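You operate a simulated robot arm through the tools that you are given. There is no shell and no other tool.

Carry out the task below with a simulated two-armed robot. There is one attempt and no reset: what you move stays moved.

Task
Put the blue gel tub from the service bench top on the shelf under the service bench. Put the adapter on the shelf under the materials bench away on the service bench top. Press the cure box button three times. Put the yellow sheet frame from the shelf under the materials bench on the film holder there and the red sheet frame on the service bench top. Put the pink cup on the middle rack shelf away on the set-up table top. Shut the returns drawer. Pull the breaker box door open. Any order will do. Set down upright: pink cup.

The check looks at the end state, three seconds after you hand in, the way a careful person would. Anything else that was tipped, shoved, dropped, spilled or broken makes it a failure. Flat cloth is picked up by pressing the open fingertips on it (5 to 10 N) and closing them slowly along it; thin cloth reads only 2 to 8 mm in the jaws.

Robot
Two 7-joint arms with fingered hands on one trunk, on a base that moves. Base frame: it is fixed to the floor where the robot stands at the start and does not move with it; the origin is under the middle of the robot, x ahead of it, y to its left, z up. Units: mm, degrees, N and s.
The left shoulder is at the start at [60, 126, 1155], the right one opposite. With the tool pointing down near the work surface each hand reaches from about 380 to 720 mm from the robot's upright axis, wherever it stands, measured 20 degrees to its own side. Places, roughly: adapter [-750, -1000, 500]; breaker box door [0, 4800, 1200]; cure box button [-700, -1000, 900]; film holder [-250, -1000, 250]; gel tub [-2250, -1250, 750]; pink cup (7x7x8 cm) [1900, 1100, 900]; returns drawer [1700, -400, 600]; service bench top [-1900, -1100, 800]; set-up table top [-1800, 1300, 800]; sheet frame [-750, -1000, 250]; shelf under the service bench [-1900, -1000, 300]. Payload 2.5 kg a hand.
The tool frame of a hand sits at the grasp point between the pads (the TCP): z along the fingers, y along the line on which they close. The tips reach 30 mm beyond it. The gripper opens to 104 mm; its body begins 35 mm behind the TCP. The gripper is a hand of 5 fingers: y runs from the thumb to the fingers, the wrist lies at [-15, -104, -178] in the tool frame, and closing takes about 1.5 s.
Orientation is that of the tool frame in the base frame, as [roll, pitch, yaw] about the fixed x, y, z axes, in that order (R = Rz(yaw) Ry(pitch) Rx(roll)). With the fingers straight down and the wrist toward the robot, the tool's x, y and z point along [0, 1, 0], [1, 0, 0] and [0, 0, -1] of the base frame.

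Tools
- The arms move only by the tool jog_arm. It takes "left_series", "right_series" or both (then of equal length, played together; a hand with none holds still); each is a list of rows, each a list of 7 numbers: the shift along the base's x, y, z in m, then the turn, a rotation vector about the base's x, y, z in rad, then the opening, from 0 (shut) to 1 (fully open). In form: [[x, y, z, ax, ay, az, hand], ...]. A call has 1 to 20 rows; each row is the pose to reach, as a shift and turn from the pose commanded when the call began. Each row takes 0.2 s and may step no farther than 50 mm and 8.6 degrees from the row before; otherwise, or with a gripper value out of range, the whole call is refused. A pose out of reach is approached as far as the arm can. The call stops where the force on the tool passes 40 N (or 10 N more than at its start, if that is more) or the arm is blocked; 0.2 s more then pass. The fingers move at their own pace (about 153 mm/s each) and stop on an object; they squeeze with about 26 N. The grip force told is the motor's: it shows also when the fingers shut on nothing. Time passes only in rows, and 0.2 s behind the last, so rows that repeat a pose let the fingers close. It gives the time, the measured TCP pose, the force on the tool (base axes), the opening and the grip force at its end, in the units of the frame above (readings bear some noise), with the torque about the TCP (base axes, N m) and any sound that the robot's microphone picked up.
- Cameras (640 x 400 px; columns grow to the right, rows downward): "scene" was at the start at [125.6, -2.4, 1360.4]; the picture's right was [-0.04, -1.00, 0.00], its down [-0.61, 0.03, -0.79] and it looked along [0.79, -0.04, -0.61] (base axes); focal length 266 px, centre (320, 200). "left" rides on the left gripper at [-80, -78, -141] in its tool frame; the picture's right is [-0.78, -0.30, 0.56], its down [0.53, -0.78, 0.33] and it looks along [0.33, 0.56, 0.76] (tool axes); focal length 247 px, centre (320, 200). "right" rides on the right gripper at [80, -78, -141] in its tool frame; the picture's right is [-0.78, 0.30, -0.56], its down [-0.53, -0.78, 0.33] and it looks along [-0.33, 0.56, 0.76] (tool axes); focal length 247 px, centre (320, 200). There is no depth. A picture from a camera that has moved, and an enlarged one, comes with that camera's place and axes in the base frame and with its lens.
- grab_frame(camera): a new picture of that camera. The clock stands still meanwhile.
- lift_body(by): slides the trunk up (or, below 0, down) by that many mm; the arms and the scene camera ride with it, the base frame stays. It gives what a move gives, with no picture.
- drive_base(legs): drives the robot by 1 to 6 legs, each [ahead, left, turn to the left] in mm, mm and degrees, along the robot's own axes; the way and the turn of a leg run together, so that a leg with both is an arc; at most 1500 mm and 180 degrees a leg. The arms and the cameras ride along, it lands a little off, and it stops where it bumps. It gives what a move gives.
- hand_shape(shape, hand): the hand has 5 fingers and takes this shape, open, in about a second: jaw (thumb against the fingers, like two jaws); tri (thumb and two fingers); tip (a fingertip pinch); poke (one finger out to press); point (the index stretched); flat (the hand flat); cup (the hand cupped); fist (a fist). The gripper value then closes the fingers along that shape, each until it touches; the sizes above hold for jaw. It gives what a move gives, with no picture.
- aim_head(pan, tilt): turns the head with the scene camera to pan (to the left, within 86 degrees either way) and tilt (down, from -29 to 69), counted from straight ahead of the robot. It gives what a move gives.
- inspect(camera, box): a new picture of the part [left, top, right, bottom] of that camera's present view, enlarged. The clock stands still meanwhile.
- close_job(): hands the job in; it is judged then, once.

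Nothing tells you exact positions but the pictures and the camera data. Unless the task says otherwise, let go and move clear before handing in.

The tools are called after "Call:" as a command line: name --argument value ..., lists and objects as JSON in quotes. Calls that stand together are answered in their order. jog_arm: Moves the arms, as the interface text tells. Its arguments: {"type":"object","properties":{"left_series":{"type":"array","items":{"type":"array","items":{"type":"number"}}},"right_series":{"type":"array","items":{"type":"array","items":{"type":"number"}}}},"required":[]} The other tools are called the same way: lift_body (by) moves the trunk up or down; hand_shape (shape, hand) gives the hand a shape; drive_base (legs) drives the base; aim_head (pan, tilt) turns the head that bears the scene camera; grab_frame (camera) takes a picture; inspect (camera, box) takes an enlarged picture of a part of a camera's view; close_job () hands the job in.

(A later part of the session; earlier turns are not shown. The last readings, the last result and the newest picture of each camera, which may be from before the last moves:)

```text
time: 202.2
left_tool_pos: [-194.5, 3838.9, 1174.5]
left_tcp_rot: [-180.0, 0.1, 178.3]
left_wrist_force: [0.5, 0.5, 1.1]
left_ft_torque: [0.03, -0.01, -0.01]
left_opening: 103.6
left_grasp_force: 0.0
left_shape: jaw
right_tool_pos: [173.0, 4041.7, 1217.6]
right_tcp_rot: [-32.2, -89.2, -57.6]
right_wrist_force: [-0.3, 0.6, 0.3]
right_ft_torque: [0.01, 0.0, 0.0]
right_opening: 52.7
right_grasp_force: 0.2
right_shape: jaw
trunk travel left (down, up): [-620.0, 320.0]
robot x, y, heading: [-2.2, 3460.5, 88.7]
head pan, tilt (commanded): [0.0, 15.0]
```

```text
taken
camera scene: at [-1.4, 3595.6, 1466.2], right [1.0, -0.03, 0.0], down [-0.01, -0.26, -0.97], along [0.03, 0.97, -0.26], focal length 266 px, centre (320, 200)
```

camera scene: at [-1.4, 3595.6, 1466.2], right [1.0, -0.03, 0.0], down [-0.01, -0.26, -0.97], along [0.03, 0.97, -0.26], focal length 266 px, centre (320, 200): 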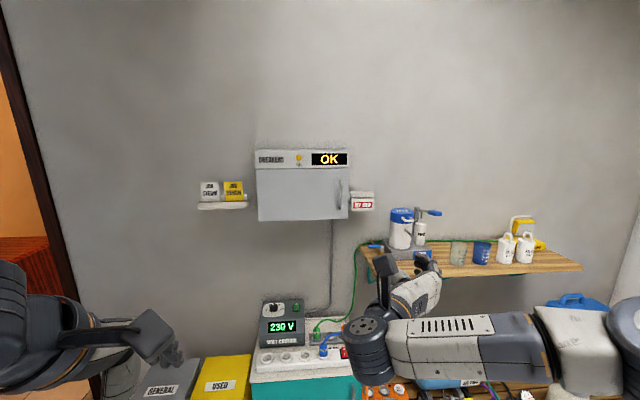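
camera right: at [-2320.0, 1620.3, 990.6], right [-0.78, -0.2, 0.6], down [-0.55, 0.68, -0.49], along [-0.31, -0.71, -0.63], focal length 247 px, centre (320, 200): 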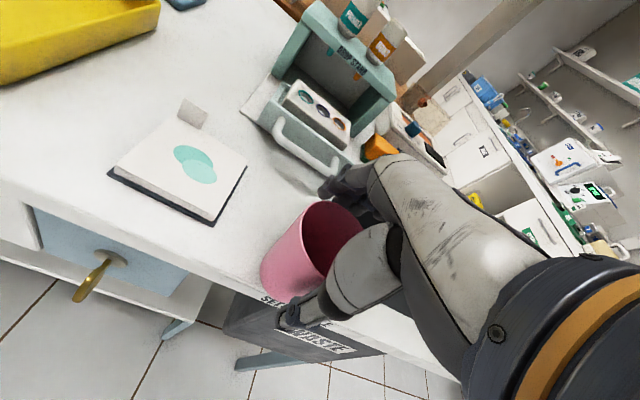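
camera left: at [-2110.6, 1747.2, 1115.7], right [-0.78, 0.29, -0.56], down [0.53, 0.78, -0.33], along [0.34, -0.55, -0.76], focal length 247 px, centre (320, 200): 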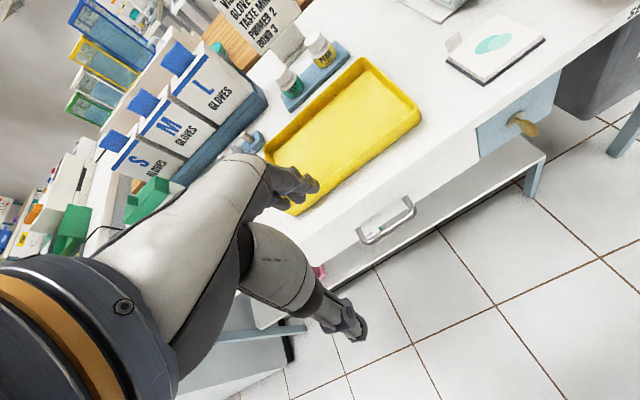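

The right hand can point straight forward with the fingers closing sideways — ideal for the vertical handle. I move closer.

Call:
drive_base --legs '[[0, 0, 1.5], [420, 50, 0]]'

Call:
grab_frame --camera "right"

Call:
grab_frame --camera "scene"

```text
time: 205.2
left_tool_pos: [-255.8, 4243.8, 1176.9]
left_tcp_rot: [180.0, 0.0, -179.8]
left_wrist_force: [-0.4, -0.3, -0.3]
left_ft_torque: [0.0, 0.0, 0.0]
left_opening: 103.8
left_grasp_force: 0.1
left_shape: jaw
right_tool_pos: [104.6, 4459.7, 1219.0]
right_tcp_rot: [-37.4, -89.4, -50.5]
right_wrist_force: [0.1, 0.4, -0.6]
right_ft_torque: [0.01, -0.01, 0.01]
right_opening: 52.1
right_grasp_force: 0.1
right_shape: jaw
trunk travel left (down, up): [-620.0, 320.0]
robot x, y, heading: [-53.0, 3869.5, 90.1]
head pan, tilt (commanded): [0.0, 15.0]
```

```text
taken
camera right: at [33.8, 4314.8, 1297.9], right [0.31, -0.54, -0.78], down [-0.79, 0.31, -0.53], along [0.52, 0.78, -0.33], focal length 247 px, centre (320, 200)
```

right: 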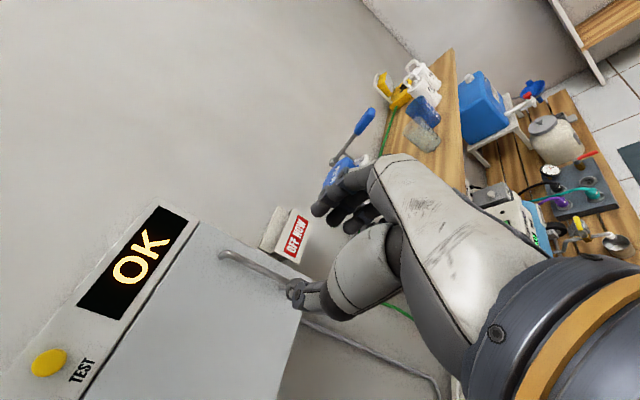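

```text
taken
camera scene: at [-54.7, 4007.5, 1466.2], right [1.0, 0.0, 0.0], down [0.0, -0.26, -0.97], along [0.0, 0.97, -0.26], focal length 266 px, centre (320, 200)
```

scene: 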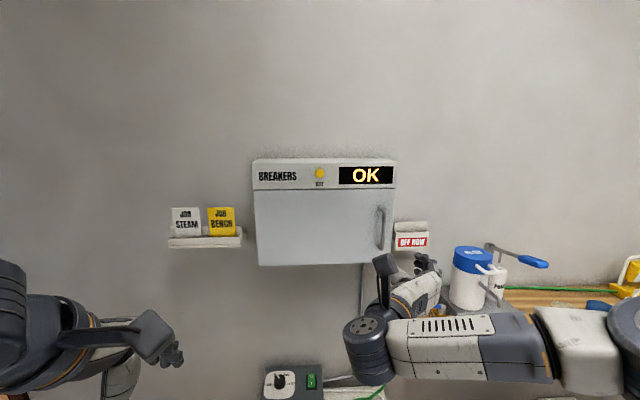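

The handle top triangulates to about (138, 4819, 1225). I'll lower the left hand out of the door's swing area, lower the right to handle height, and move in.

Call:
jog_arm --left_series '[[-0.005, 0, -0.045, 0, 0, 0, 1], [-0.01, 0, -0.09, 0, 0, 0, 1], [-0.015, 0, -0.135, 0, 0, 0, 1], [-0.02, 0, -0.18, 0, 0, 0, 1], [-0.025, 0, -0.225, 0, 0, 0, 1], [-0.03, 0, -0.27, 0, 0, 0, 1], [-0.035, 0, -0.315, 0, 0, 0, 1], [-0.04, 0, -0.36, 0, 0, 0, 1], [-0.04, 0, -0.4, 0, 0, 0, 1]]' --right_series '[[0.005, 0, -0.005, 0, 0, 0, 0.6], [0.01, 0, -0.01, 0, 0, 0, 0.6], [0.015, 0, -0.015, 0, 0, 0, 0.6], [0.02, 0, -0.02, 0, 0, 0, 0.6], [0.025, 0, -0.025, 0, 0, 0, 0.6], [0.03, 0, -0.03, 0, 0, 0, 0.6], [0.03, 0, -0.035, 0, 0, 0, 0.6], [0.03, 0, -0.04, 0, 0, 0, 0.6], [0.03, 0, -0.045, 0, 0, 0, 0.6]]'

Call:
drive_base --legs '[[150, 0, 0]]'

Call:
grab_frame --camera "right"

Call:
grab_frame --camera "scene"

```text
time: 207.2
left_tool_pos: [-295.2, 4243.7, 774.5]
left_tcp_rot: [179.9, 0.0, -180.0]
left_wrist_force: [0.4, -0.2, 0.0]
left_ft_torque: [-0.01, 0.01, -0.01]
left_opening: 103.9
left_grasp_force: 0.0
left_shape: jaw
right_tool_pos: [136.6, 4457.7, 1174.7]
right_tcp_rot: [-40.7, -89.2, -47.2]
right_wrist_force: [0.3, 0.0, -0.1]
right_ft_torque: [0.03, 0.03, 0.0]
right_opening: 61.8
right_grasp_force: 0.1
right_shape: jaw
trunk travel left (down, up): [-620.0, 320.0]
robot x, y, heading: [-55.9, 3873.3, 90.1]
head pan, tilt (commanded): [0.0, 15.0]
```

```text
time: 208.6
left_tool_pos: [-295.9, 4395.9, 772.9]
left_tcp_rot: [-179.9, 0.0, -179.8]
left_wrist_force: [-0.2, -1.3, -1.1]
left_ft_torque: [0.01, 0.0, -0.03]
left_opening: 103.8
left_grasp_force: 0.1
left_shape: jaw
right_tool_pos: [136.1, 4609.6, 1173.4]
right_tcp_rot: [-33.0, -89.4, -54.9]
right_wrist_force: [0.4, 0.1, -0.7]
right_ft_torque: [-0.01, 0.01, 0.02]
right_opening: 62.0
right_grasp_force: 0.0
right_shape: jaw
trunk travel left (down, up): [-620.0, 320.0]
robot x, y, heading: [-53.5, 4023.1, 89.9]
head pan, tilt (commanded): [0.0, 15.0]
```

```text
taken
camera right: at [63.7, 4465.8, 1253.0], right [0.31, -0.54, -0.78], down [-0.79, 0.31, -0.53], along [0.52, 0.78, -0.33], focal length 247 px, centre (320, 200)
```

right: 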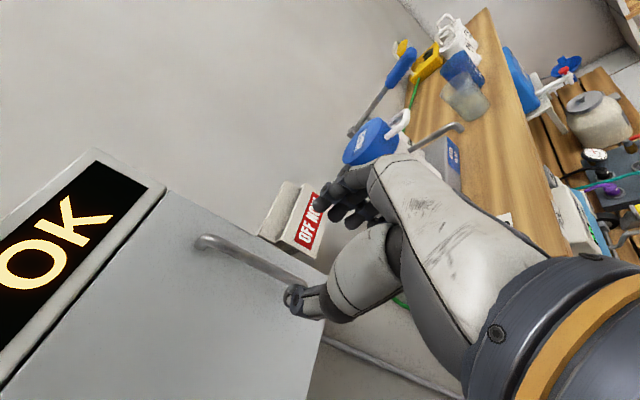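

```text
taken
camera scene: at [-55.1, 4158.5, 1466.2], right [1.0, 0.0, 0.0], down [0.0, -0.26, -0.97], along [0.0, 0.97, -0.26], focal length 266 px, centre (320, 200)
```

scene: 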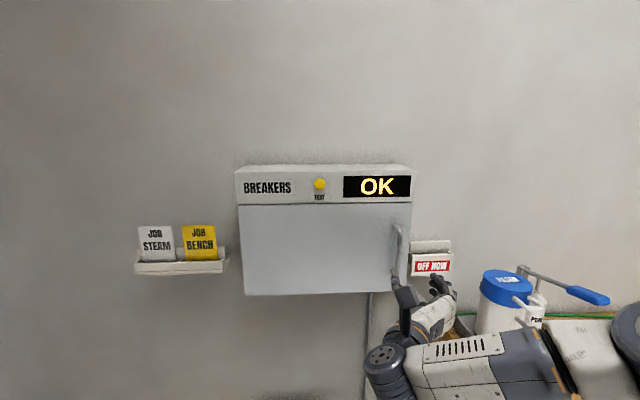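

The handle bar's top is at about (131, 4761, 1235). I advance so the bar sits between thumb and fingers.

Call:
jog_arm --right_series '[[-0.001, 0.02, 0, 0, 0, 0, 0.52], [-0.002, 0.04, 0, 0, 0, 0, 0.52], [-0.003, 0.06, 0, 0, 0, 0, 0.52], [-0.004, 0.08, 0, 0, 0, 0, 0.52], [-0.004, 0.1, 0, 0, 0, 0, 0.52]]'

Call:
grab_frame --camera "right"

Call:
inspect --camera "scene" --box '[340, 200, 500, 300]'

```text
time: 209.8
left_tool_pos: [-296.3, 4395.9, 774.6]
left_tcp_rot: [-180.0, 0.0, -179.8]
left_wrist_force: [-0.6, 0.3, -0.7]
left_ft_torque: [0.03, -0.01, 0.0]
left_opening: 103.7
left_grasp_force: 0.1
left_shape: jaw
right_tool_pos: [131.4, 4710.0, 1173.9]
right_tcp_rot: [-36.8, -89.3, -51.1]
right_wrist_force: [0.5, 0.8, 0.1]
right_ft_torque: [0.0, -0.03, 0.0]
right_opening: 54.4
right_grasp_force: 0.0
right_shape: jaw
trunk travel left (down, up): [-620.0, 320.0]
robot x, y, heading: [-56.8, 4025.0, 89.8]
head pan, tilt (commanded): [0.0, 15.0]
```

```text
taken
camera right: at [59.7, 4565.6, 1253.3], right [0.31, -0.54, -0.78], down [-0.79, 0.31, -0.53], along [0.52, 0.78, -0.33], focal length 247 px, centre (320, 200)
```

right: 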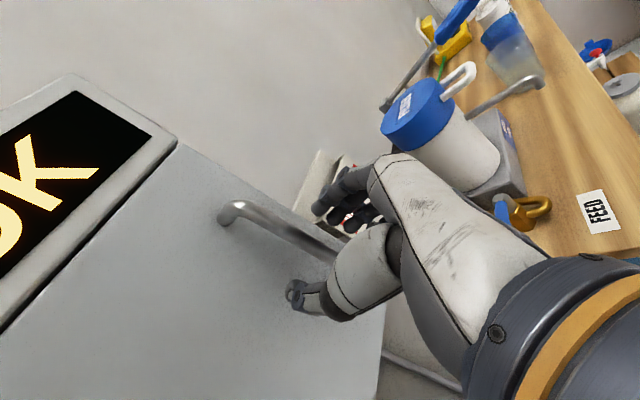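

```text
4.00 times, centred on (420, 250) of scene
camera zoom: at [-55.2, 4157.9, 1466.2], right [1.0, 0.0, 0.0], down [0.0, -0.26, -0.97], along [0.0, 0.97, -0.26], focal length 1063 px, centre (-80, 0)
```

zoom: 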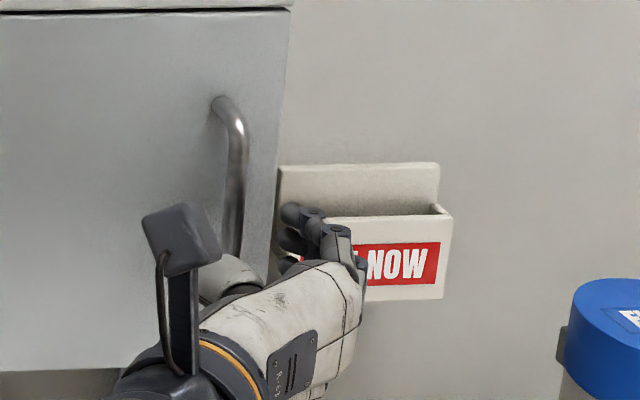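

Call:
jog_arm --right_series '[[0.002, 0.005, 0, 0, 0, 0, 0.44], [0.004, 0.013, 0, 0, 0, 0, 0.42], [0.004, 0.02, 0, 0, 0, 0, 0.42], [0.004, 0.026, 0, 0, 0, 0, 0.42]]'

Call:
grab_frame --camera "right"

Call:
inspect --camera "scene" --box '[360, 200, 480, 275]'

```text
time: 210.8
left_tool_pos: [-294.8, 4393.0, 775.1]
left_tcp_rot: [179.7, -0.1, -179.9]
left_wrist_force: [0.8, -0.6, 0.0]
left_ft_torque: [-0.03, 0.01, 0.01]
left_opening: 103.6
left_grasp_force: 0.0
left_shape: jaw
right_tool_pos: [134.9, 4725.8, 1173.9]
right_tcp_rot: [-33.9, -89.3, -54.1]
right_wrist_force: [0.0, -31.3, -0.3]
right_ft_torque: [0.16, -0.02, 1.1]
right_opening: 45.9
right_grasp_force: 0.1
right_shape: jaw
trunk travel left (down, up): [-620.0, 320.0]
robot x, y, heading: [-52.2, 4021.0, 90.0]
head pan, tilt (commanded): [0.0, 15.0]
stopped in row 4 (right hand): the force on the tool passed its limit at 45 N (the readings are from after the stop); the commanded pose is now the measured one
```

```text
taken
camera right: at [62.7, 4582.1, 1253.3], right [0.31, -0.54, -0.78], down [-0.79, 0.31, -0.53], along [0.53, 0.78, -0.33], focal length 247 px, centre (320, 200)
```

right: 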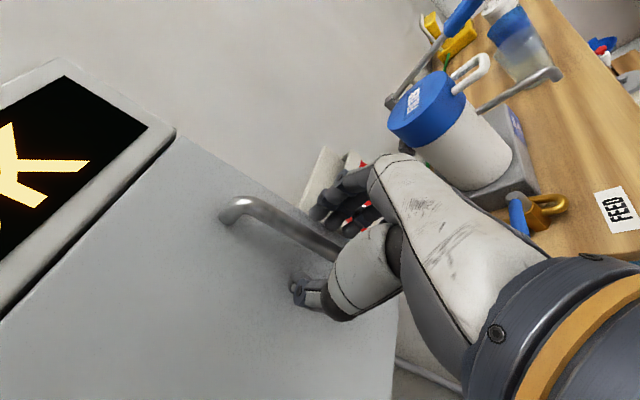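

```text
5.33 times, centred on (420, 238) of scene
camera zoom: at [-55.0, 4150.8, 1466.9], right [1.0, 0.0, 0.0], down [0.0, -0.25, -0.97], along [0.0, 0.97, -0.25], focal length 1418 px, centre (-213, 0)
```

zoom: 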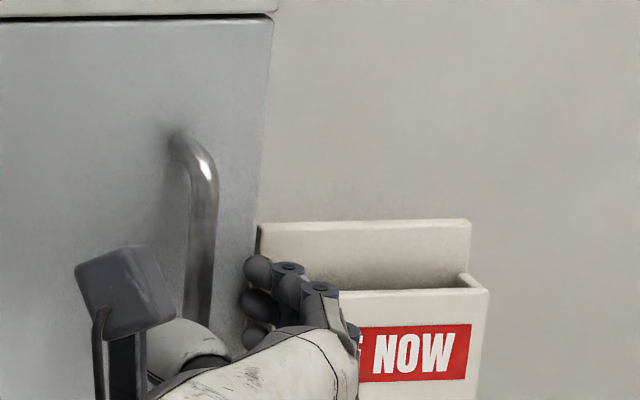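

The thumb tip touches the door face (y≈4757), so the bar is right at the grasp point. I back off 6 mm and close on the bar.

Call:
jog_arm --right_series '[[0, -0.003, 0, 0, 0, 0, 0.42], [0, -0.006, 0, 0, 0, 0, 0.3], [0, -0.006, 0, 0, 0, 0, 0.15], [0, -0.006, 0, 0, 0, 0, 0], [0, -0.006, 0, 0, 0, 0, 0], [0, -0.006, 0, 0, 0, 0, 0]]'

Call:
grab_frame --camera "right"

Call:
inspect --camera "scene" --box '[360, 200, 480, 275]'

```text
time: 212.2
left_tool_pos: [-296.1, 4395.2, 773.9]
left_tcp_rot: [180.0, 0.2, -179.7]
left_wrist_force: [-0.4, 0.6, -0.5]
left_ft_torque: [-0.02, 0.0, 0.01]
left_opening: 103.8
left_grasp_force: 0.1
left_shape: jaw
right_tool_pos: [133.5, 4725.8, 1173.4]
right_tcp_rot: [-36.6, -89.5, -51.2]
right_wrist_force: [-5.8, 0.7, 1.7]
right_ft_torque: [-0.01, 0.03, 0.02]
right_opening: 0.2
right_grasp_force: 26.2
right_shape: jaw
trunk travel left (down, up): [-620.0, 320.0]
robot x, y, heading: [-55.9, 4020.0, 90.1]
head pan, tilt (commanded): [0.0, 15.0]
```

```text
taken
camera right: at [61.9, 4581.6, 1252.3], right [0.31, -0.54, -0.78], down [-0.79, 0.31, -0.53], along [0.52, 0.78, -0.33], focal length 247 px, centre (320, 200)
```

right: 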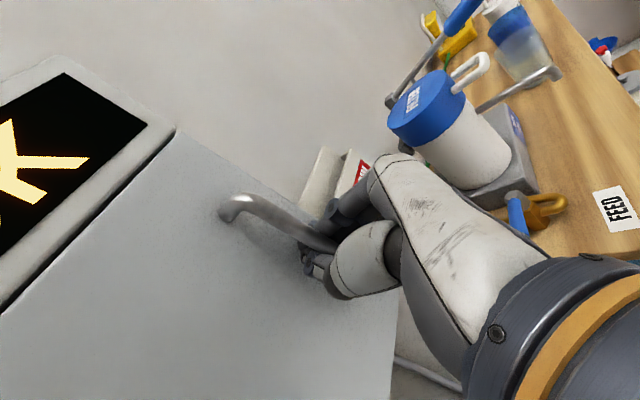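

```text
5.33 times, centred on (420, 238) of scene
camera zoom: at [-56.0, 4156.9, 1466.3], right [1.0, 0.0, 0.0], down [0.0, -0.26, -0.97], along [0.0, 0.97, -0.26], focal length 1418 px, centre (-213, 0)
```

zoom: 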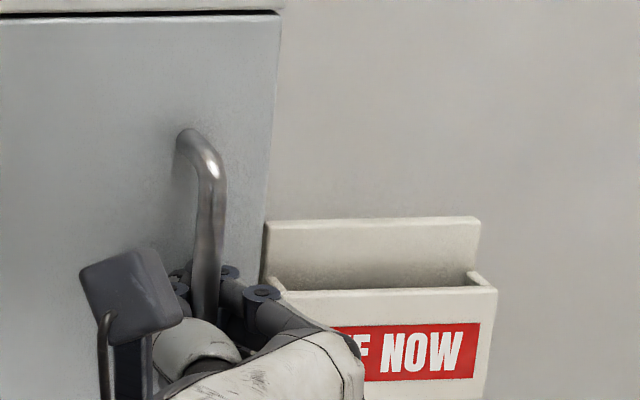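

The fingers closed behind the bar, hooking it. I now pull along the door's arc (hinge at x≈-266).

Call:
jog_arm --right_series '[[-0.002, -0.017, 0, 0, 0, -0.03, 0], [-0.005, -0.035, 0, 0, 0, -0.06, 0], [-0.008, -0.052, 0, 0, 0, -0.09, 0], [-0.012, -0.069, 0, 0, 0, -0.12, 0]]'

Call:
grab_frame --camera "scene"

Call:
grab_frame --camera "right"

```text
time: 213.2
left_tool_pos: [-295.8, 4394.9, 774.6]
left_tcp_rot: [179.9, 0.0, -179.9]
left_wrist_force: [0.0, -1.1, 1.1]
left_ft_torque: [0.01, 0.01, 0.02]
left_opening: 103.8
left_grasp_force: 0.1
left_shape: jaw
right_tool_pos: [122.4, 4656.7, 1173.4]
right_tcp_rot: [-51.6, -89.3, -43.3]
right_wrist_force: [-3.5, 1.4, 2.1]
right_ft_torque: [0.01, 0.02, -0.08]
right_opening: 0.0
right_grasp_force: 26.1
right_shape: jaw
trunk travel left (down, up): [-620.0, 320.0]
robot x, y, heading: [-52.4, 4020.9, 90.0]
head pan, tilt (commanded): [0.0, 15.0]
```

```text
taken
camera scene: at [-55.6, 4156.9, 1466.3], right [1.0, 0.0, 0.0], down [0.0, -0.26, -0.97], along [0.0, 0.97, -0.26], focal length 266 px, centre (320, 200)
```

scene: 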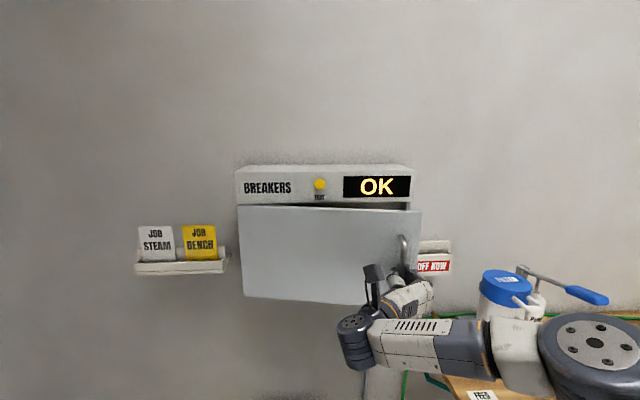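

```text
taken
camera right: at [34.1, 4522.8, 1252.4], right [0.24, -0.57, -0.78], down [-0.75, 0.4, -0.53], along [0.62, 0.71, -0.33], focal length 247 px, centre (320, 200)
```

right: 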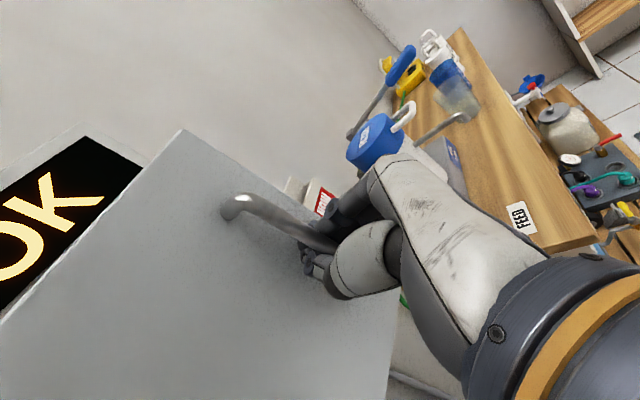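

The door swings open smoothly. I continue along the arc to about 40°.

Call:
jog_arm --right_series '[[-0.005, -0.017, 0, 0, 0, -0.03, 0], [-0.011, -0.033, 0, 0, 0, -0.06, 0], [-0.017, -0.05, 0, 0, 0, -0.09, 0], [-0.025, -0.066, 0, 0, 0, -0.12, 0], [-0.032, -0.081, 0, 0, 0, -0.15, 0], [-0.041, -0.097, 0, 0, 0, -0.18, 0], [-0.05, -0.112, 0, 0, 0, -0.21, 0], [-0.06, -0.126, 0, 0, 0, -0.24, 0], [-0.07, -0.14, 0, 0, 0, -0.27, 0], [-0.0815, -0.154, 0, 0, 0, -0.3, 0], [-0.093, -0.167, 0, 0, 0, -0.33, 0], [-0.105, -0.179, 0, 0, 0, -0.36, 0]]'

Call:
grab_frame --camera "scene"

Call:
grab_frame --camera "right"

```text
time: 215.8
left_tool_pos: [-297.4, 4395.8, 773.6]
left_tcp_rot: [-180.0, 0.1, -179.8]
left_wrist_force: [0.3, 0.6, 0.5]
left_ft_torque: [-0.02, 0.0, 0.01]
left_opening: 103.4
left_grasp_force: 0.0
left_shape: jaw
right_tool_pos: [27.2, 4482.5, 1169.2]
right_tcp_rot: [-103.7, -89.0, -12.8]
right_wrist_force: [-9.5, 8.8, 6.0]
right_ft_torque: [0.03, 0.0, -0.04]
right_opening: 0.0
right_grasp_force: 26.3
right_shape: jaw
trunk travel left (down, up): [-620.0, 320.0]
robot x, y, heading: [-56.2, 4024.0, 90.1]
head pan, tilt (commanded): [0.0, 15.0]
```

```text
taken
camera scene: at [-57.1, 4158.6, 1466.2], right [1.0, 0.0, 0.0], down [0.0, -0.26, -0.97], along [0.0, 0.97, -0.26], focal length 266 px, centre (320, 200)
```

scene: 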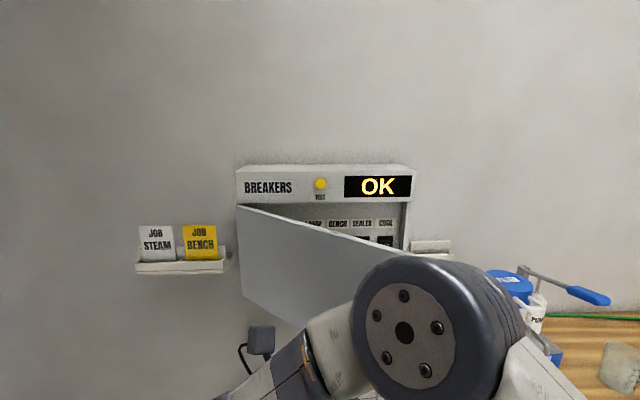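

```text
taken
camera right: at [-105.0, 4389.7, 1252.1], right [0.0, -0.63, -0.78], down [-0.56, 0.65, -0.52], along [0.83, 0.43, -0.35], focal length 247 px, centre (320, 200)
```

right: 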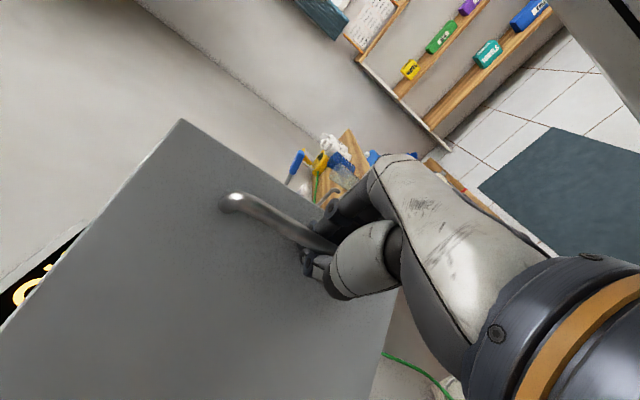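

The door is about 40° open with breakers visible inside. I release the handle, back off, and then will push the door further from its inner edge.

Call:
jog_arm --right_series '[[0, 0, 0, 0, 0, 0, 0.4], [0, 0, 0, 0, 0, 0, 0.65], [0, 0, 0, 0, 0, 0, 0.65], [-0.009, -0.018, 0, 0, 0, 0, 0.65], [-0.018, -0.036, 0, 0, 0, 0, 0.65], [-0.028, -0.053, 0, 0, 0, 0, 0.65], [-0.037, -0.071, 0, 0, 0, 0, 0.65]]'

Call:
grab_frame --camera "right"

```text
time: 217.5
left_tool_pos: [-295.8, 4396.0, 773.3]
left_tcp_rot: [180.0, 0.1, -179.8]
left_wrist_force: [0.1, 0.5, -0.5]
left_ft_torque: [0.01, 0.01, 0.02]
left_opening: 103.7
left_grasp_force: 0.2
left_shape: jaw
right_tool_pos: [43.4, 4417.0, 1142.0]
right_tcp_rot: [162.1, -81.8, 80.1]
right_wrist_force: [0.1, 0.6, -0.5]
right_ft_torque: [0.0, 0.0, 0.0]
right_opening: 67.2
right_grasp_force: 0.0
right_shape: jaw
right hand out of reach, approached as far as the arm can: row 4, 5, 6, 7
trunk travel left (down, up): [-620.0, 320.0]
robot x, y, heading: [-52.8, 4018.9, 90.2]
head pan, tilt (commanded): [0.0, 15.0]
stopped in row 7 (right hand): the arm was blocked; the commanded pose is now the measured one
```

```text
taken
camera right: at [-88.9, 4340.5, 1237.4], right [-0.02, -0.73, -0.68], down [-0.55, 0.58, -0.61], along [0.84, 0.36, -0.41], focal length 247 px, centre (320, 200)
```

right: 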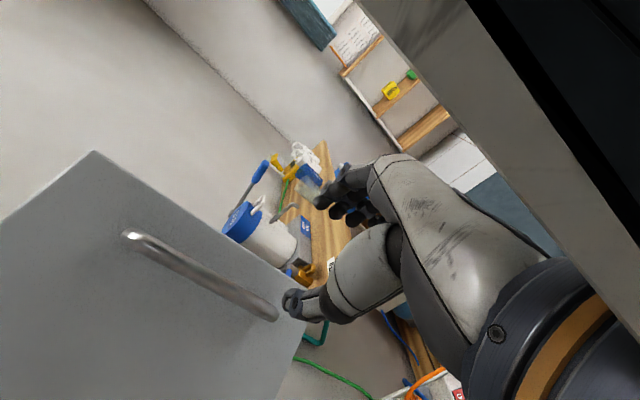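

Call:
drive_base --legs '[[-200, 0, 0]]'

Call:
jog_arm --right_series '[[0.02, 0.02, 0.01, 0, 0, 0.1, 0.3], [0.04, 0.04, 0.02, 0, 0, 0.2, 0], [0.06, 0.06, 0.03, 0, 0, 0.3, 0], [0.08, 0.08, 0.03, 0, 0, 0.4, 0], [0.1, 0.1, 0.03, 0, 0, 0.48, 0]]'

Call:
grab_frame --camera "scene"

Call:
grab_frame --camera "right"

```text
time: 219.1
left_tool_pos: [-294.6, 4194.8, 774.2]
left_tcp_rot: [179.9, 0.0, -179.8]
left_wrist_force: [0.5, -0.6, 0.3]
left_ft_torque: [0.03, -0.05, -0.02]
left_opening: 103.8
left_grasp_force: 0.1
left_shape: jaw
right_tool_pos: [42.9, 4215.3, 1142.7]
right_tcp_rot: [162.3, -81.9, 79.7]
right_wrist_force: [1.0, -0.3, 0.4]
right_ft_torque: [0.01, 0.02, 0.0]
right_opening: 67.5
right_grasp_force: 0.0
right_shape: jaw
trunk travel left (down, up): [-620.0, 320.0]
robot x, y, heading: [-54.5, 3817.6, 89.8]
head pan, tilt (commanded): [0.0, 15.0]
```

```text
time: 220.3
left_tool_pos: [-294.5, 4194.7, 773.5]
left_tcp_rot: [179.9, 0.0, -179.9]
left_wrist_force: [0.3, 0.3, -0.3]
left_ft_torque: [0.0, -0.02, -0.01]
left_opening: 103.6
left_grasp_force: 0.1
left_shape: jaw
right_tool_pos: [145.7, 4318.0, 1174.2]
right_tcp_rot: [162.4, -81.8, 107.3]
right_wrist_force: [0.2, 0.9, -0.3]
right_ft_torque: [-0.01, -0.02, 0.04]
right_opening: 0.0
right_grasp_force: 25.9
right_shape: jaw
trunk travel left (down, up): [-620.0, 320.0]
robot x, y, heading: [-50.5, 3824.1, 90.2]
head pan, tilt (commanded): [0.0, 15.0]
```

```text
taken
camera scene: at [-53.7, 3956.7, 1466.3], right [1.0, 0.0, 0.0], down [0.0, -0.26, -0.97], along [0.0, 0.97, -0.26], focal length 266 px, centre (320, 200)
```

scene: 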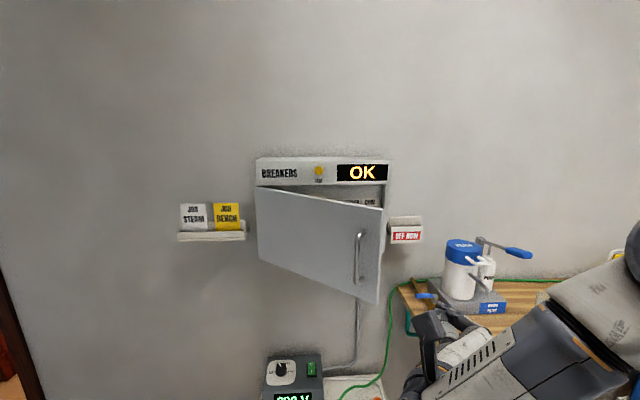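

```text
taken
camera right: at [62.9, 4189.4, 1269.3], right [0.32, -0.66, -0.68], down [-0.75, 0.26, -0.61], along [0.58, 0.71, -0.41], focal length 247 px, centre (320, 200)
```

right: 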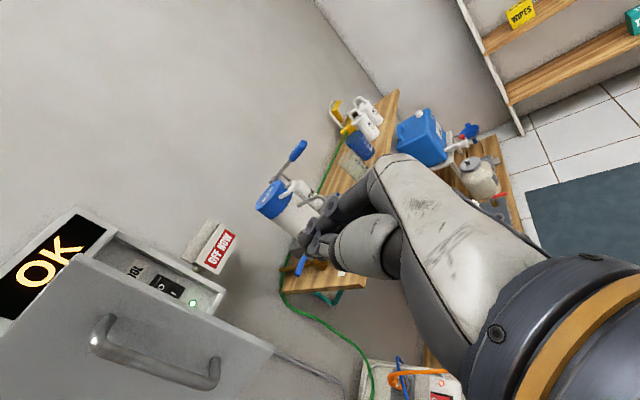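

The door stays at about 40°. I now reach past its free edge with the closed hand and sweep left to open it wide.

Call:
jog_arm --right_series '[[0, 0.04, 0, 0, 0, 0, 0], [0, 0.08, 0, 0, 0, 0, 0], [0, 0.12, 0, 0, 0, 0, 0], [0, 0.16, 0, 0, 0, 0, 0], [0, 0.195, 0, 0, 0, 0, 0]]'

Call:
grab_frame --camera "scene"

Call:
grab_frame --camera "right"

```text
time: 221.5
left_tool_pos: [-294.8, 4195.2, 773.5]
left_tcp_rot: [-180.0, 0.0, -179.9]
left_wrist_force: [0.5, -1.1, 0.5]
left_ft_torque: [-0.01, 0.02, 0.04]
left_opening: 103.9
left_grasp_force: 0.0
left_shape: jaw
right_tool_pos: [144.7, 4511.5, 1170.6]
right_tcp_rot: [162.9, -81.8, 106.8]
right_wrist_force: [0.0, -1.2, 0.4]
right_ft_torque: [0.0, 0.02, -0.01]
right_opening: 0.0
right_grasp_force: 26.1
right_shape: jaw
trunk travel left (down, up): [-620.0, 320.0]
robot x, y, heading: [-50.0, 3823.7, 90.0]
head pan, tilt (commanded): [0.0, 15.0]
```

```text
taken
camera scene: at [-54.7, 3957.1, 1466.2], right [1.0, 0.0, 0.0], down [0.0, -0.26, -0.97], along [0.0, 0.97, -0.26], focal length 266 px, centre (320, 200)
```

scene: 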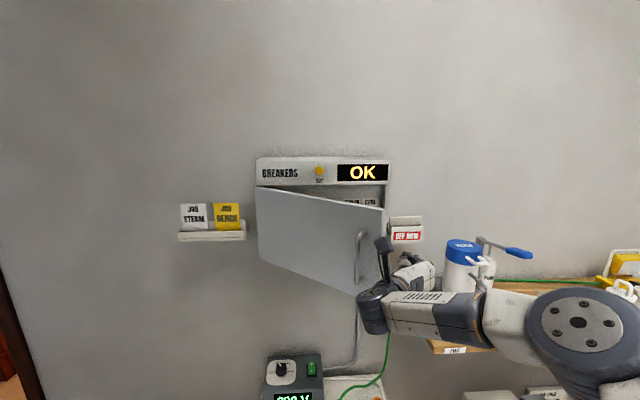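

```text
taken
camera right: at [62.8, 4383.0, 1267.1], right [0.33, -0.66, -0.68], down [-0.75, 0.26, -0.61], along [0.58, 0.71, -0.41], focal length 247 px, centre (320, 200)
```

right: 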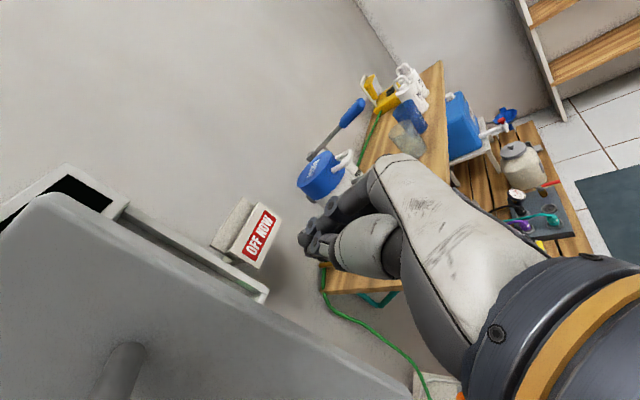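

Call:
jog_arm --right_series '[[-0.03, 0, 0, 0, 0, 0, 0], [-0.06, 0, 0, 0, 0, 0, 0], [-0.09, 0, 0, 0, 0, 0, 0], [-0.12, 0, 0, 0, 0, 0, 0], [-0.15, 0, 0, 0, 0, 0, 0]]'

Call:
grab_frame --camera "scene"

```text
time: 222.3
left_tool_pos: [-292.1, 4194.3, 775.4]
left_tcp_rot: [179.9, -0.1, 179.9]
left_wrist_force: [0.7, 0.0, -0.2]
left_ft_torque: [-0.04, -0.03, 0.0]
left_opening: 103.6
left_grasp_force: 0.0
left_shape: jaw
right_tool_pos: [87.4, 4507.4, 1173.1]
right_tcp_rot: [162.4, -82.2, 103.8]
right_wrist_force: [18.3, -13.0, 1.4]
right_ft_torque: [0.02, 0.1, 0.38]
right_opening: 0.0
right_grasp_force: 26.1
right_shape: jaw
trunk travel left (down, up): [-620.0, 320.0]
robot x, y, heading: [-50.2, 3822.9, 89.9]
head pan, tilt (commanded): [0.0, 15.0]
stopped in row 3 (right hand): the force on the tool passed its limit at 51 N (the readings are from after the stop); the commanded pose is now the measured one
```

```text
taken
camera scene: at [-52.2, 3954.6, 1466.5], right [1.0, 0.0, 0.0], down [0.0, -0.26, -0.97], along [0.0, 0.97, -0.26], focal length 266 px, centre (320, 200)
```

scene: 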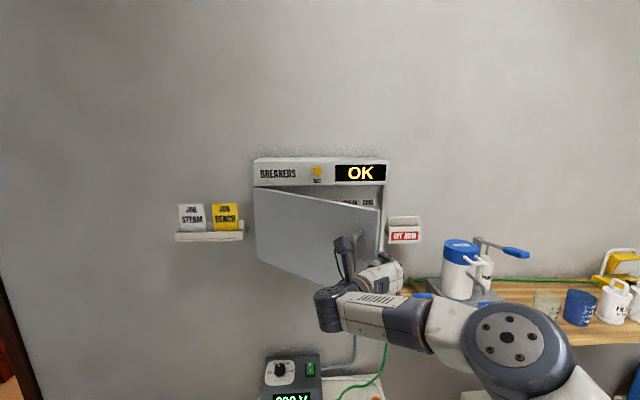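

The wrist catches the handle in this posture, so I'll back out, turn the hand to point down, and push the door's inner top edge from above instead.

Call:
jog_arm --right_series '[[0.03, 0, 0, 0, 0, 0, 0], [0.06, 0, 0, 0, 0, 0, 0], [0.06, -0.045, 0, 0, 0, 0, 0], [0.06, -0.09, 0, 0, 0, 0, 0], [0.06, -0.135, 0, 0, 0, 0, 0], [0.06, -0.18, 0, 0, 0, 0, 0]]'

Call:
lift_body --by 220

Call:
jog_arm --right_series '[[0, 0, 0, -0.08, -0.08, 0.08, 0], [0, 0, 0, -0.16, -0.16, 0.16, 0], [0, 0, 0, -0.24, -0.24, 0.24, 0], [0, 0, 0, -0.32, -0.32, 0.32, 0], [0, 0, 0, -0.4, -0.4, 0.4, 0], [0, 0, 0, -0.48, -0.48, 0.48, 0], [0, 0, 0, -0.56, -0.56, 0.56, 0], [0, 0, 0, -0.64, -0.64, 0.64, 0], [0, 0, 0, -0.72, -0.72, 0.72, 0], [0, 0, 0, -0.8, -0.8, 0.8, 0], [0, 0, 0, -0.88, -0.88, 0.88, 0], [0, 0, 0, -0.96, -0.96, 0.96, 0], [0, 0, 0, -1.04, -1.04, 1.04, 0], [0, 0, 0, -1.12, -1.12, 1.12, 0], [0, 0, 0, -1.2, -1.2, 1.2, 0]]'

Call:
grab_frame --camera "scene"

```text
time: 223.7
left_tool_pos: [-293.1, 4194.5, 773.0]
left_tcp_rot: [179.9, 0.1, 179.9]
left_wrist_force: [0.6, 0.6, 0.9]
left_ft_torque: [0.02, 0.01, -0.02]
left_opening: 103.6
left_grasp_force: 0.1
left_shape: jaw
right_tool_pos: [139.6, 4329.0, 1172.2]
right_tcp_rot: [161.7, -82.1, 105.6]
right_wrist_force: [0.4, -0.4, -0.9]
right_ft_torque: [0.01, -0.01, 0.01]
right_opening: 0.0
right_grasp_force: 26.5
right_shape: jaw
trunk travel left (down, up): [-620.0, 320.0]
robot x, y, heading: [-49.9, 3821.2, 89.8]
head pan, tilt (commanded): [0.0, 15.0]
```

```text
time: 226.0
left_tool_pos: [-293.7, 4195.1, 993.8]
left_tcp_rot: [-180.0, -0.1, 179.8]
left_wrist_force: [-0.4, -0.4, 0.6]
left_ft_torque: [0.01, 0.02, -0.02]
left_opening: 103.9
left_grasp_force: 0.0
left_shape: jaw
right_tool_pos: [139.1, 4328.5, 1391.7]
right_tcp_rot: [161.5, -81.9, 105.8]
right_wrist_force: [0.1, -0.6, -0.4]
right_ft_torque: [0.01, -0.01, 0.01]
right_opening: 0.0
right_grasp_force: 26.3
right_shape: jaw
trunk travel left (down, up): [-840.0, 100.0]
robot x, y, heading: [-53.0, 3820.0, 89.9]
head pan, tilt (commanded): [0.0, 15.0]
```

```text
time: 229.2
left_tool_pos: [-293.0, 4195.9, 994.0]
left_tcp_rot: [180.0, 0.0, 179.9]
left_wrist_force: [1.0, 0.8, -0.6]
left_ft_torque: [-0.02, 0.0, -0.04]
left_opening: 103.6
left_grasp_force: 0.0
left_shape: jaw
right_tool_pos: [138.5, 4329.5, 1392.0]
right_tcp_rot: [177.0, 7.3, -178.3]
right_wrist_force: [0.2, 0.1, 0.0]
right_ft_torque: [0.0, -0.02, 0.01]
right_opening: 0.1
right_grasp_force: 25.7
right_shape: jaw
trunk travel left (down, up): [-840.0, 100.0]
robot x, y, heading: [-50.5, 3821.9, 89.8]
head pan, tilt (commanded): [0.0, 15.0]
```

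```text
taken
camera scene: at [-53.8, 3956.6, 1686.2], right [1.0, 0.0, 0.0], down [0.0, -0.26, -0.97], along [0.0, 0.97, -0.26], focal length 266 px, centre (320, 200)
```

scene: 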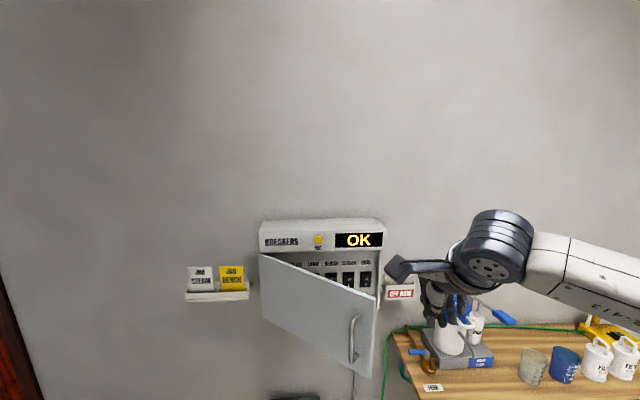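

The hand now points down. I move it over behind the door's free edge and then lower the fingertips below the door's top (z≈1290).

Call:
drive_base --legs '[[80, 0, 0]]'

Call:
jog_arm --right_series '[[-0.005, 0.04, 0, 0, 0, 0, 0], [-0.015, 0.08, 0, 0, 0, 0, 0], [-0.025, 0.12, 0, 0, 0, 0, 0], [-0.04, 0.15, 0, 0, 0, 0, 0], [-0.04, 0.15, -0.03, 0, 0, 0, 0], [-0.04, 0.15, -0.06, 0, 0, 0, 0], [-0.04, 0.15, -0.09, 0, 0, 0, 0], [-0.04, 0.15, -0.115, 0, 0, 0, 0]]'

Call:
grab_frame --camera "scene"

Call:
grab_frame --camera "right"

```text
time: 230.3
left_tool_pos: [-292.4, 4275.2, 994.0]
left_tcp_rot: [-180.0, 0.0, 179.8]
left_wrist_force: [-0.1, 1.2, 0.0]
left_ft_torque: [-0.04, -0.01, 0.0]
left_opening: 103.7
left_grasp_force: 0.0
left_shape: jaw
right_tool_pos: [142.2, 4410.0, 1392.6]
right_tcp_rot: [177.0, 7.3, -178.6]
right_wrist_force: [0.9, 0.7, -0.4]
right_ft_torque: [-0.02, -0.02, -0.02]
right_opening: 0.0
right_grasp_force: 25.8
right_shape: jaw
trunk travel left (down, up): [-840.0, 100.0]
robot x, y, heading: [-50.6, 3900.8, 89.7]
head pan, tilt (commanded): [0.0, 15.0]
```

```text
time: 232.1
left_tool_pos: [-291.8, 4275.1, 994.8]
left_tcp_rot: [-180.0, -0.1, 179.9]
left_wrist_force: [0.4, -0.2, 0.5]
left_ft_torque: [0.0, -0.03, 0.01]
left_opening: 103.6
left_grasp_force: 0.1
left_shape: jaw
right_tool_pos: [100.2, 4560.0, 1277.2]
right_tcp_rot: [176.9, 7.2, -178.6]
right_wrist_force: [-0.5, -0.6, -1.1]
right_ft_torque: [0.0, 0.02, 0.03]
right_opening: 0.0
right_grasp_force: 26.0
right_shape: jaw
trunk travel left (down, up): [-840.0, 100.0]
robot x, y, heading: [-52.3, 3899.1, 89.7]
head pan, tilt (commanded): [0.0, 15.0]
```

```text
taken
camera scene: at [-52.8, 4035.8, 1686.3], right [1.0, 0.0, 0.0], down [0.0, -0.26, -0.97], along [0.0, 0.97, -0.26], focal length 266 px, centre (320, 200)
```

scene: 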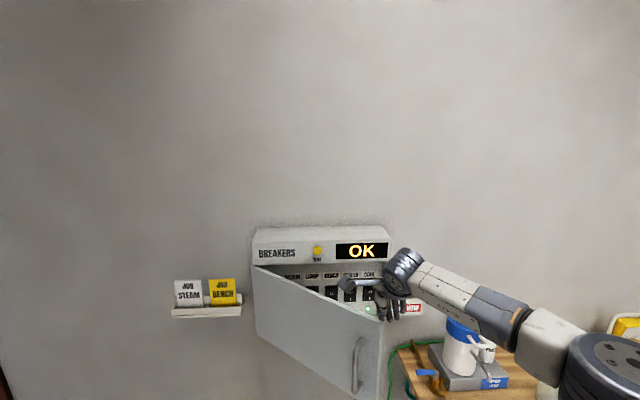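

```text
taken
camera right: at [4.7, 4472.4, 1403.2], right [0.69, 0.28, 0.67], down [0.6, -0.74, -0.3], along [0.41, 0.61, -0.68], focal length 247 px, centre (320, 200)
```

right: 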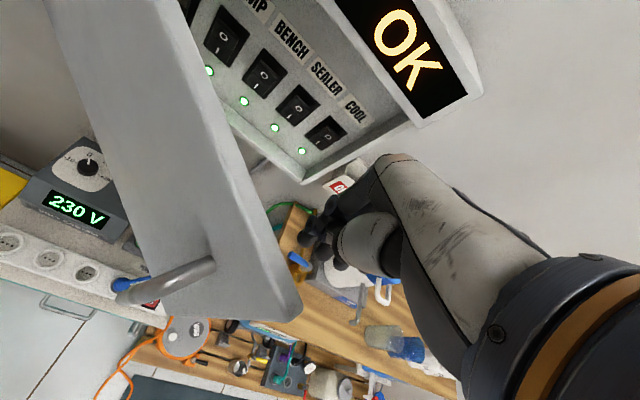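

The fingers are on the inner side of the door. I sweep left along the arc.

Call:
jog_arm --right_series '[[-0.04, -0.01, 0, 0, 0, 0, 0], [-0.08, -0.022, 0, 0, 0, 0, 0], [-0.11, -0.045, 0, 0, 0, 0, 0], [-0.135, -0.065, 0, 0, 0, 0, 0], [-0.156, -0.083, 0, 0, 0, 0, 0], [-0.185, -0.1, 0, 0, 0, 0, 0], [-0.21, -0.115, 0, 0, 0, 0, 0], [-0.236, -0.128, 0, 0, 0, 0, 0], [-0.27, -0.138, 0, 0, 0, 0, 0], [-0.3, -0.145, 0, 0, 0, 0, 0]]'

Call:
grab_frame --camera "scene"

Call:
grab_frame --camera "right"

```text
time: 234.3
left_tool_pos: [-292.6, 4275.7, 994.6]
left_tcp_rot: [-180.0, 0.1, 179.8]
left_wrist_force: [0.1, -0.5, 1.0]
left_ft_torque: [-0.03, 0.0, 0.01]
left_opening: 103.7
left_grasp_force: 0.1
left_shape: jaw
right_tool_pos: [-198.1, 4414.2, 1276.7]
right_tcp_rot: [177.0, 7.2, -178.6]
right_wrist_force: [-0.5, -0.1, 0.2]
right_ft_torque: [-0.01, -0.02, 0.01]
right_opening: 0.1
right_grasp_force: 26.0
right_shape: jaw
trunk travel left (down, up): [-840.0, 100.0]
robot x, y, heading: [-53.7, 3903.8, 89.8]
head pan, tilt (commanded): [0.0, 15.0]
```

```text
taken
camera scene: at [-53.9, 4035.3, 1686.3], right [1.0, 0.0, 0.0], down [0.0, -0.26, -0.97], along [0.0, 0.97, -0.26], focal length 266 px, centre (320, 200)
```

scene: 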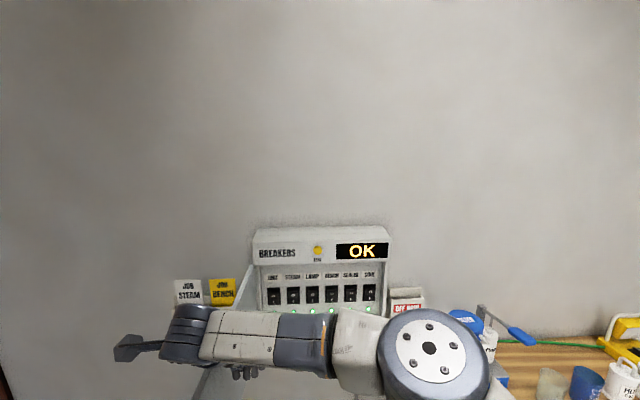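

```text
taken
camera right: at [-292.6, 4326.1, 1402.7], right [0.69, 0.28, 0.67], down [0.6, -0.74, -0.3], along [0.41, 0.61, -0.68], focal length 247 px, centre (320, 200)
```

right: 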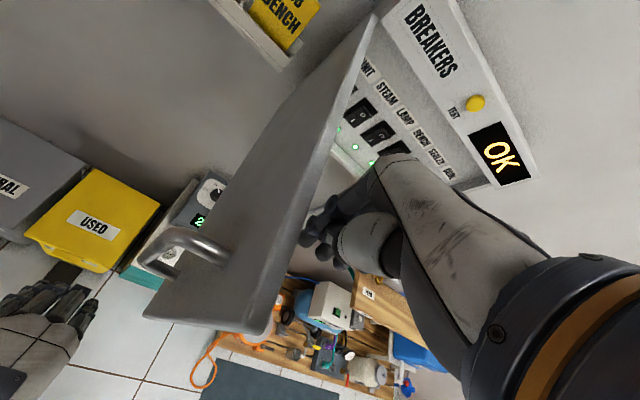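

The breaker door is about 85–90° open. I lift the hand out and back away.

Call:
jog_arm --right_series '[[0.03, 0, 0, 0, 0, 0, 0], [0.06, 0, 0.03, 0, 0, 0, 0], [0.08, 0, 0.07, 0, 0, 0, 0], [0.1, 0, 0.11, 0, 0, 0, 0], [0.14, 0, 0.13, 0, 0, 0, 0], [0.18, -0.02, 0.13, 0, 0, 0, 0.3], [0.22, -0.04, 0.13, 0, 0, 0, 0.6]]'

Call:
drive_base --legs '[[-700, 0, 0]]'

Call:
grab_frame --camera "scene"

```text
time: 235.9
left_tool_pos: [-290.8, 4274.8, 994.5]
left_tcp_rot: [179.9, 0.1, 179.9]
left_wrist_force: [-0.5, -0.5, -0.1]
left_ft_torque: [-0.03, 0.0, 0.01]
left_opening: 103.4
left_grasp_force: 0.1
left_shape: jaw
right_tool_pos: [24.5, 4372.2, 1406.4]
right_tcp_rot: [177.0, 7.2, -178.4]
right_wrist_force: [-0.3, -0.4, -0.2]
right_ft_torque: [-0.01, -0.02, 0.01]
right_opening: 61.9
right_grasp_force: 0.1
right_shape: jaw
trunk travel left (down, up): [-840.0, 100.0]
robot x, y, heading: [-50.8, 3897.0, 89.6]
head pan, tilt (commanded): [0.0, 15.0]
```

```text
time: 239.7
left_tool_pos: [-294.6, 3573.0, 993.6]
left_tcp_rot: [-179.9, -0.1, -179.9]
left_wrist_force: [0.6, -0.4, 0.1]
left_ft_torque: [0.01, 0.0, -0.02]
left_opening: 103.9
left_grasp_force: 0.1
left_shape: jaw
right_tool_pos: [18.9, 3672.2, 1406.7]
right_tcp_rot: [177.0, 7.2, -178.3]
right_wrist_force: [-0.7, -0.3, 0.3]
right_ft_torque: [0.01, -0.01, 0.01]
right_opening: 62.1
right_grasp_force: 0.1
right_shape: jaw
trunk travel left (down, up): [-840.0, 100.0]
robot x, y, heading: [-55.9, 3200.5, 90.0]
head pan, tilt (commanded): [0.0, 15.0]
```

```text
taken
camera scene: at [-54.9, 3334.4, 1686.3], right [1.0, 0.0, 0.0], down [0.0, -0.26, -0.97], along [0.0, 0.97, -0.26], focal length 266 px, centre (320, 200)
```

scene: 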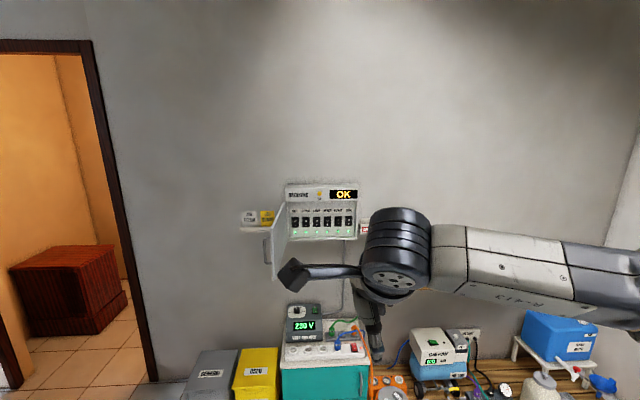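

The breaker door is wide open. Next: the materials bench. I turn around and drive back south along the east side of the island.

Call:
drive_base --legs '[[0, 0, 90], [0, 0, 90], [1500, 0, 0], [1500, 0, 0]]'

Call:
aim_head --pan -20 --tilt 35

Call:
grab_frame --camera "scene"

```text
time: 261.8
left_tool_pos: [145.2, -161.3, 992.9]
left_tcp_rot: [179.9, -0.1, -1.2]
left_wrist_force: [0.2, 0.0, -0.4]
left_ft_torque: [-0.02, -0.02, 0.03]
left_opening: 103.9
left_grasp_force: 0.0
left_shape: jaw
right_tool_pos: [-171.2, -255.0, 1407.5]
right_tcp_rot: [176.9, 7.3, 0.4]
right_wrist_force: [0.6, -0.2, -0.5]
right_ft_torque: [0.01, -0.01, 0.01]
right_opening: 62.0
right_grasp_force: 0.0
right_shape: jaw
trunk travel left (down, up): [-840.0, 100.0]
robot x, y, heading: [-90.2, 213.0, -91.5]
head pan, tilt (commanded): [0.0, 15.0]
```

```text
time: 262.6
left_tool_pos: [146.7, -161.7, 994.2]
left_tcp_rot: [180.0, -0.1, -1.2]
left_wrist_force: [-0.6, 0.4, 0.4]
left_ft_torque: [0.04, 0.03, 0.02]
left_opening: 103.9
left_grasp_force: 0.1
left_shape: jaw
right_tool_pos: [-170.3, -254.5, 1407.0]
right_tcp_rot: [176.9, 7.2, 0.4]
right_wrist_force: [0.0, -0.1, 0.0]
right_ft_torque: [-0.03, -0.02, -0.03]
right_opening: 62.1
right_grasp_force: 0.0
right_shape: jaw
trunk travel left (down, up): [-840.0, 100.0]
robot x, y, heading: [-84.1, 214.6, -91.0]
head pan, tilt (commanded): [-20.0, 35.0]
```

```text
taken
camera scene: at [-120.1, 95.1, 1654.3], right [-0.93, 0.36, 0.0], down [0.21, 0.53, -0.82], along [-0.3, -0.76, -0.57], focal length 266 px, centre (320, 200)
```

scene: 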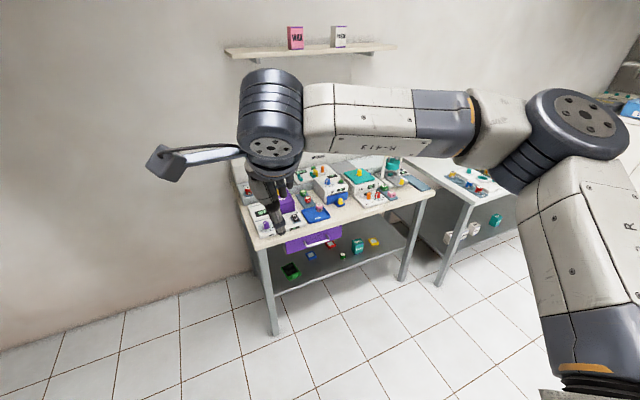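

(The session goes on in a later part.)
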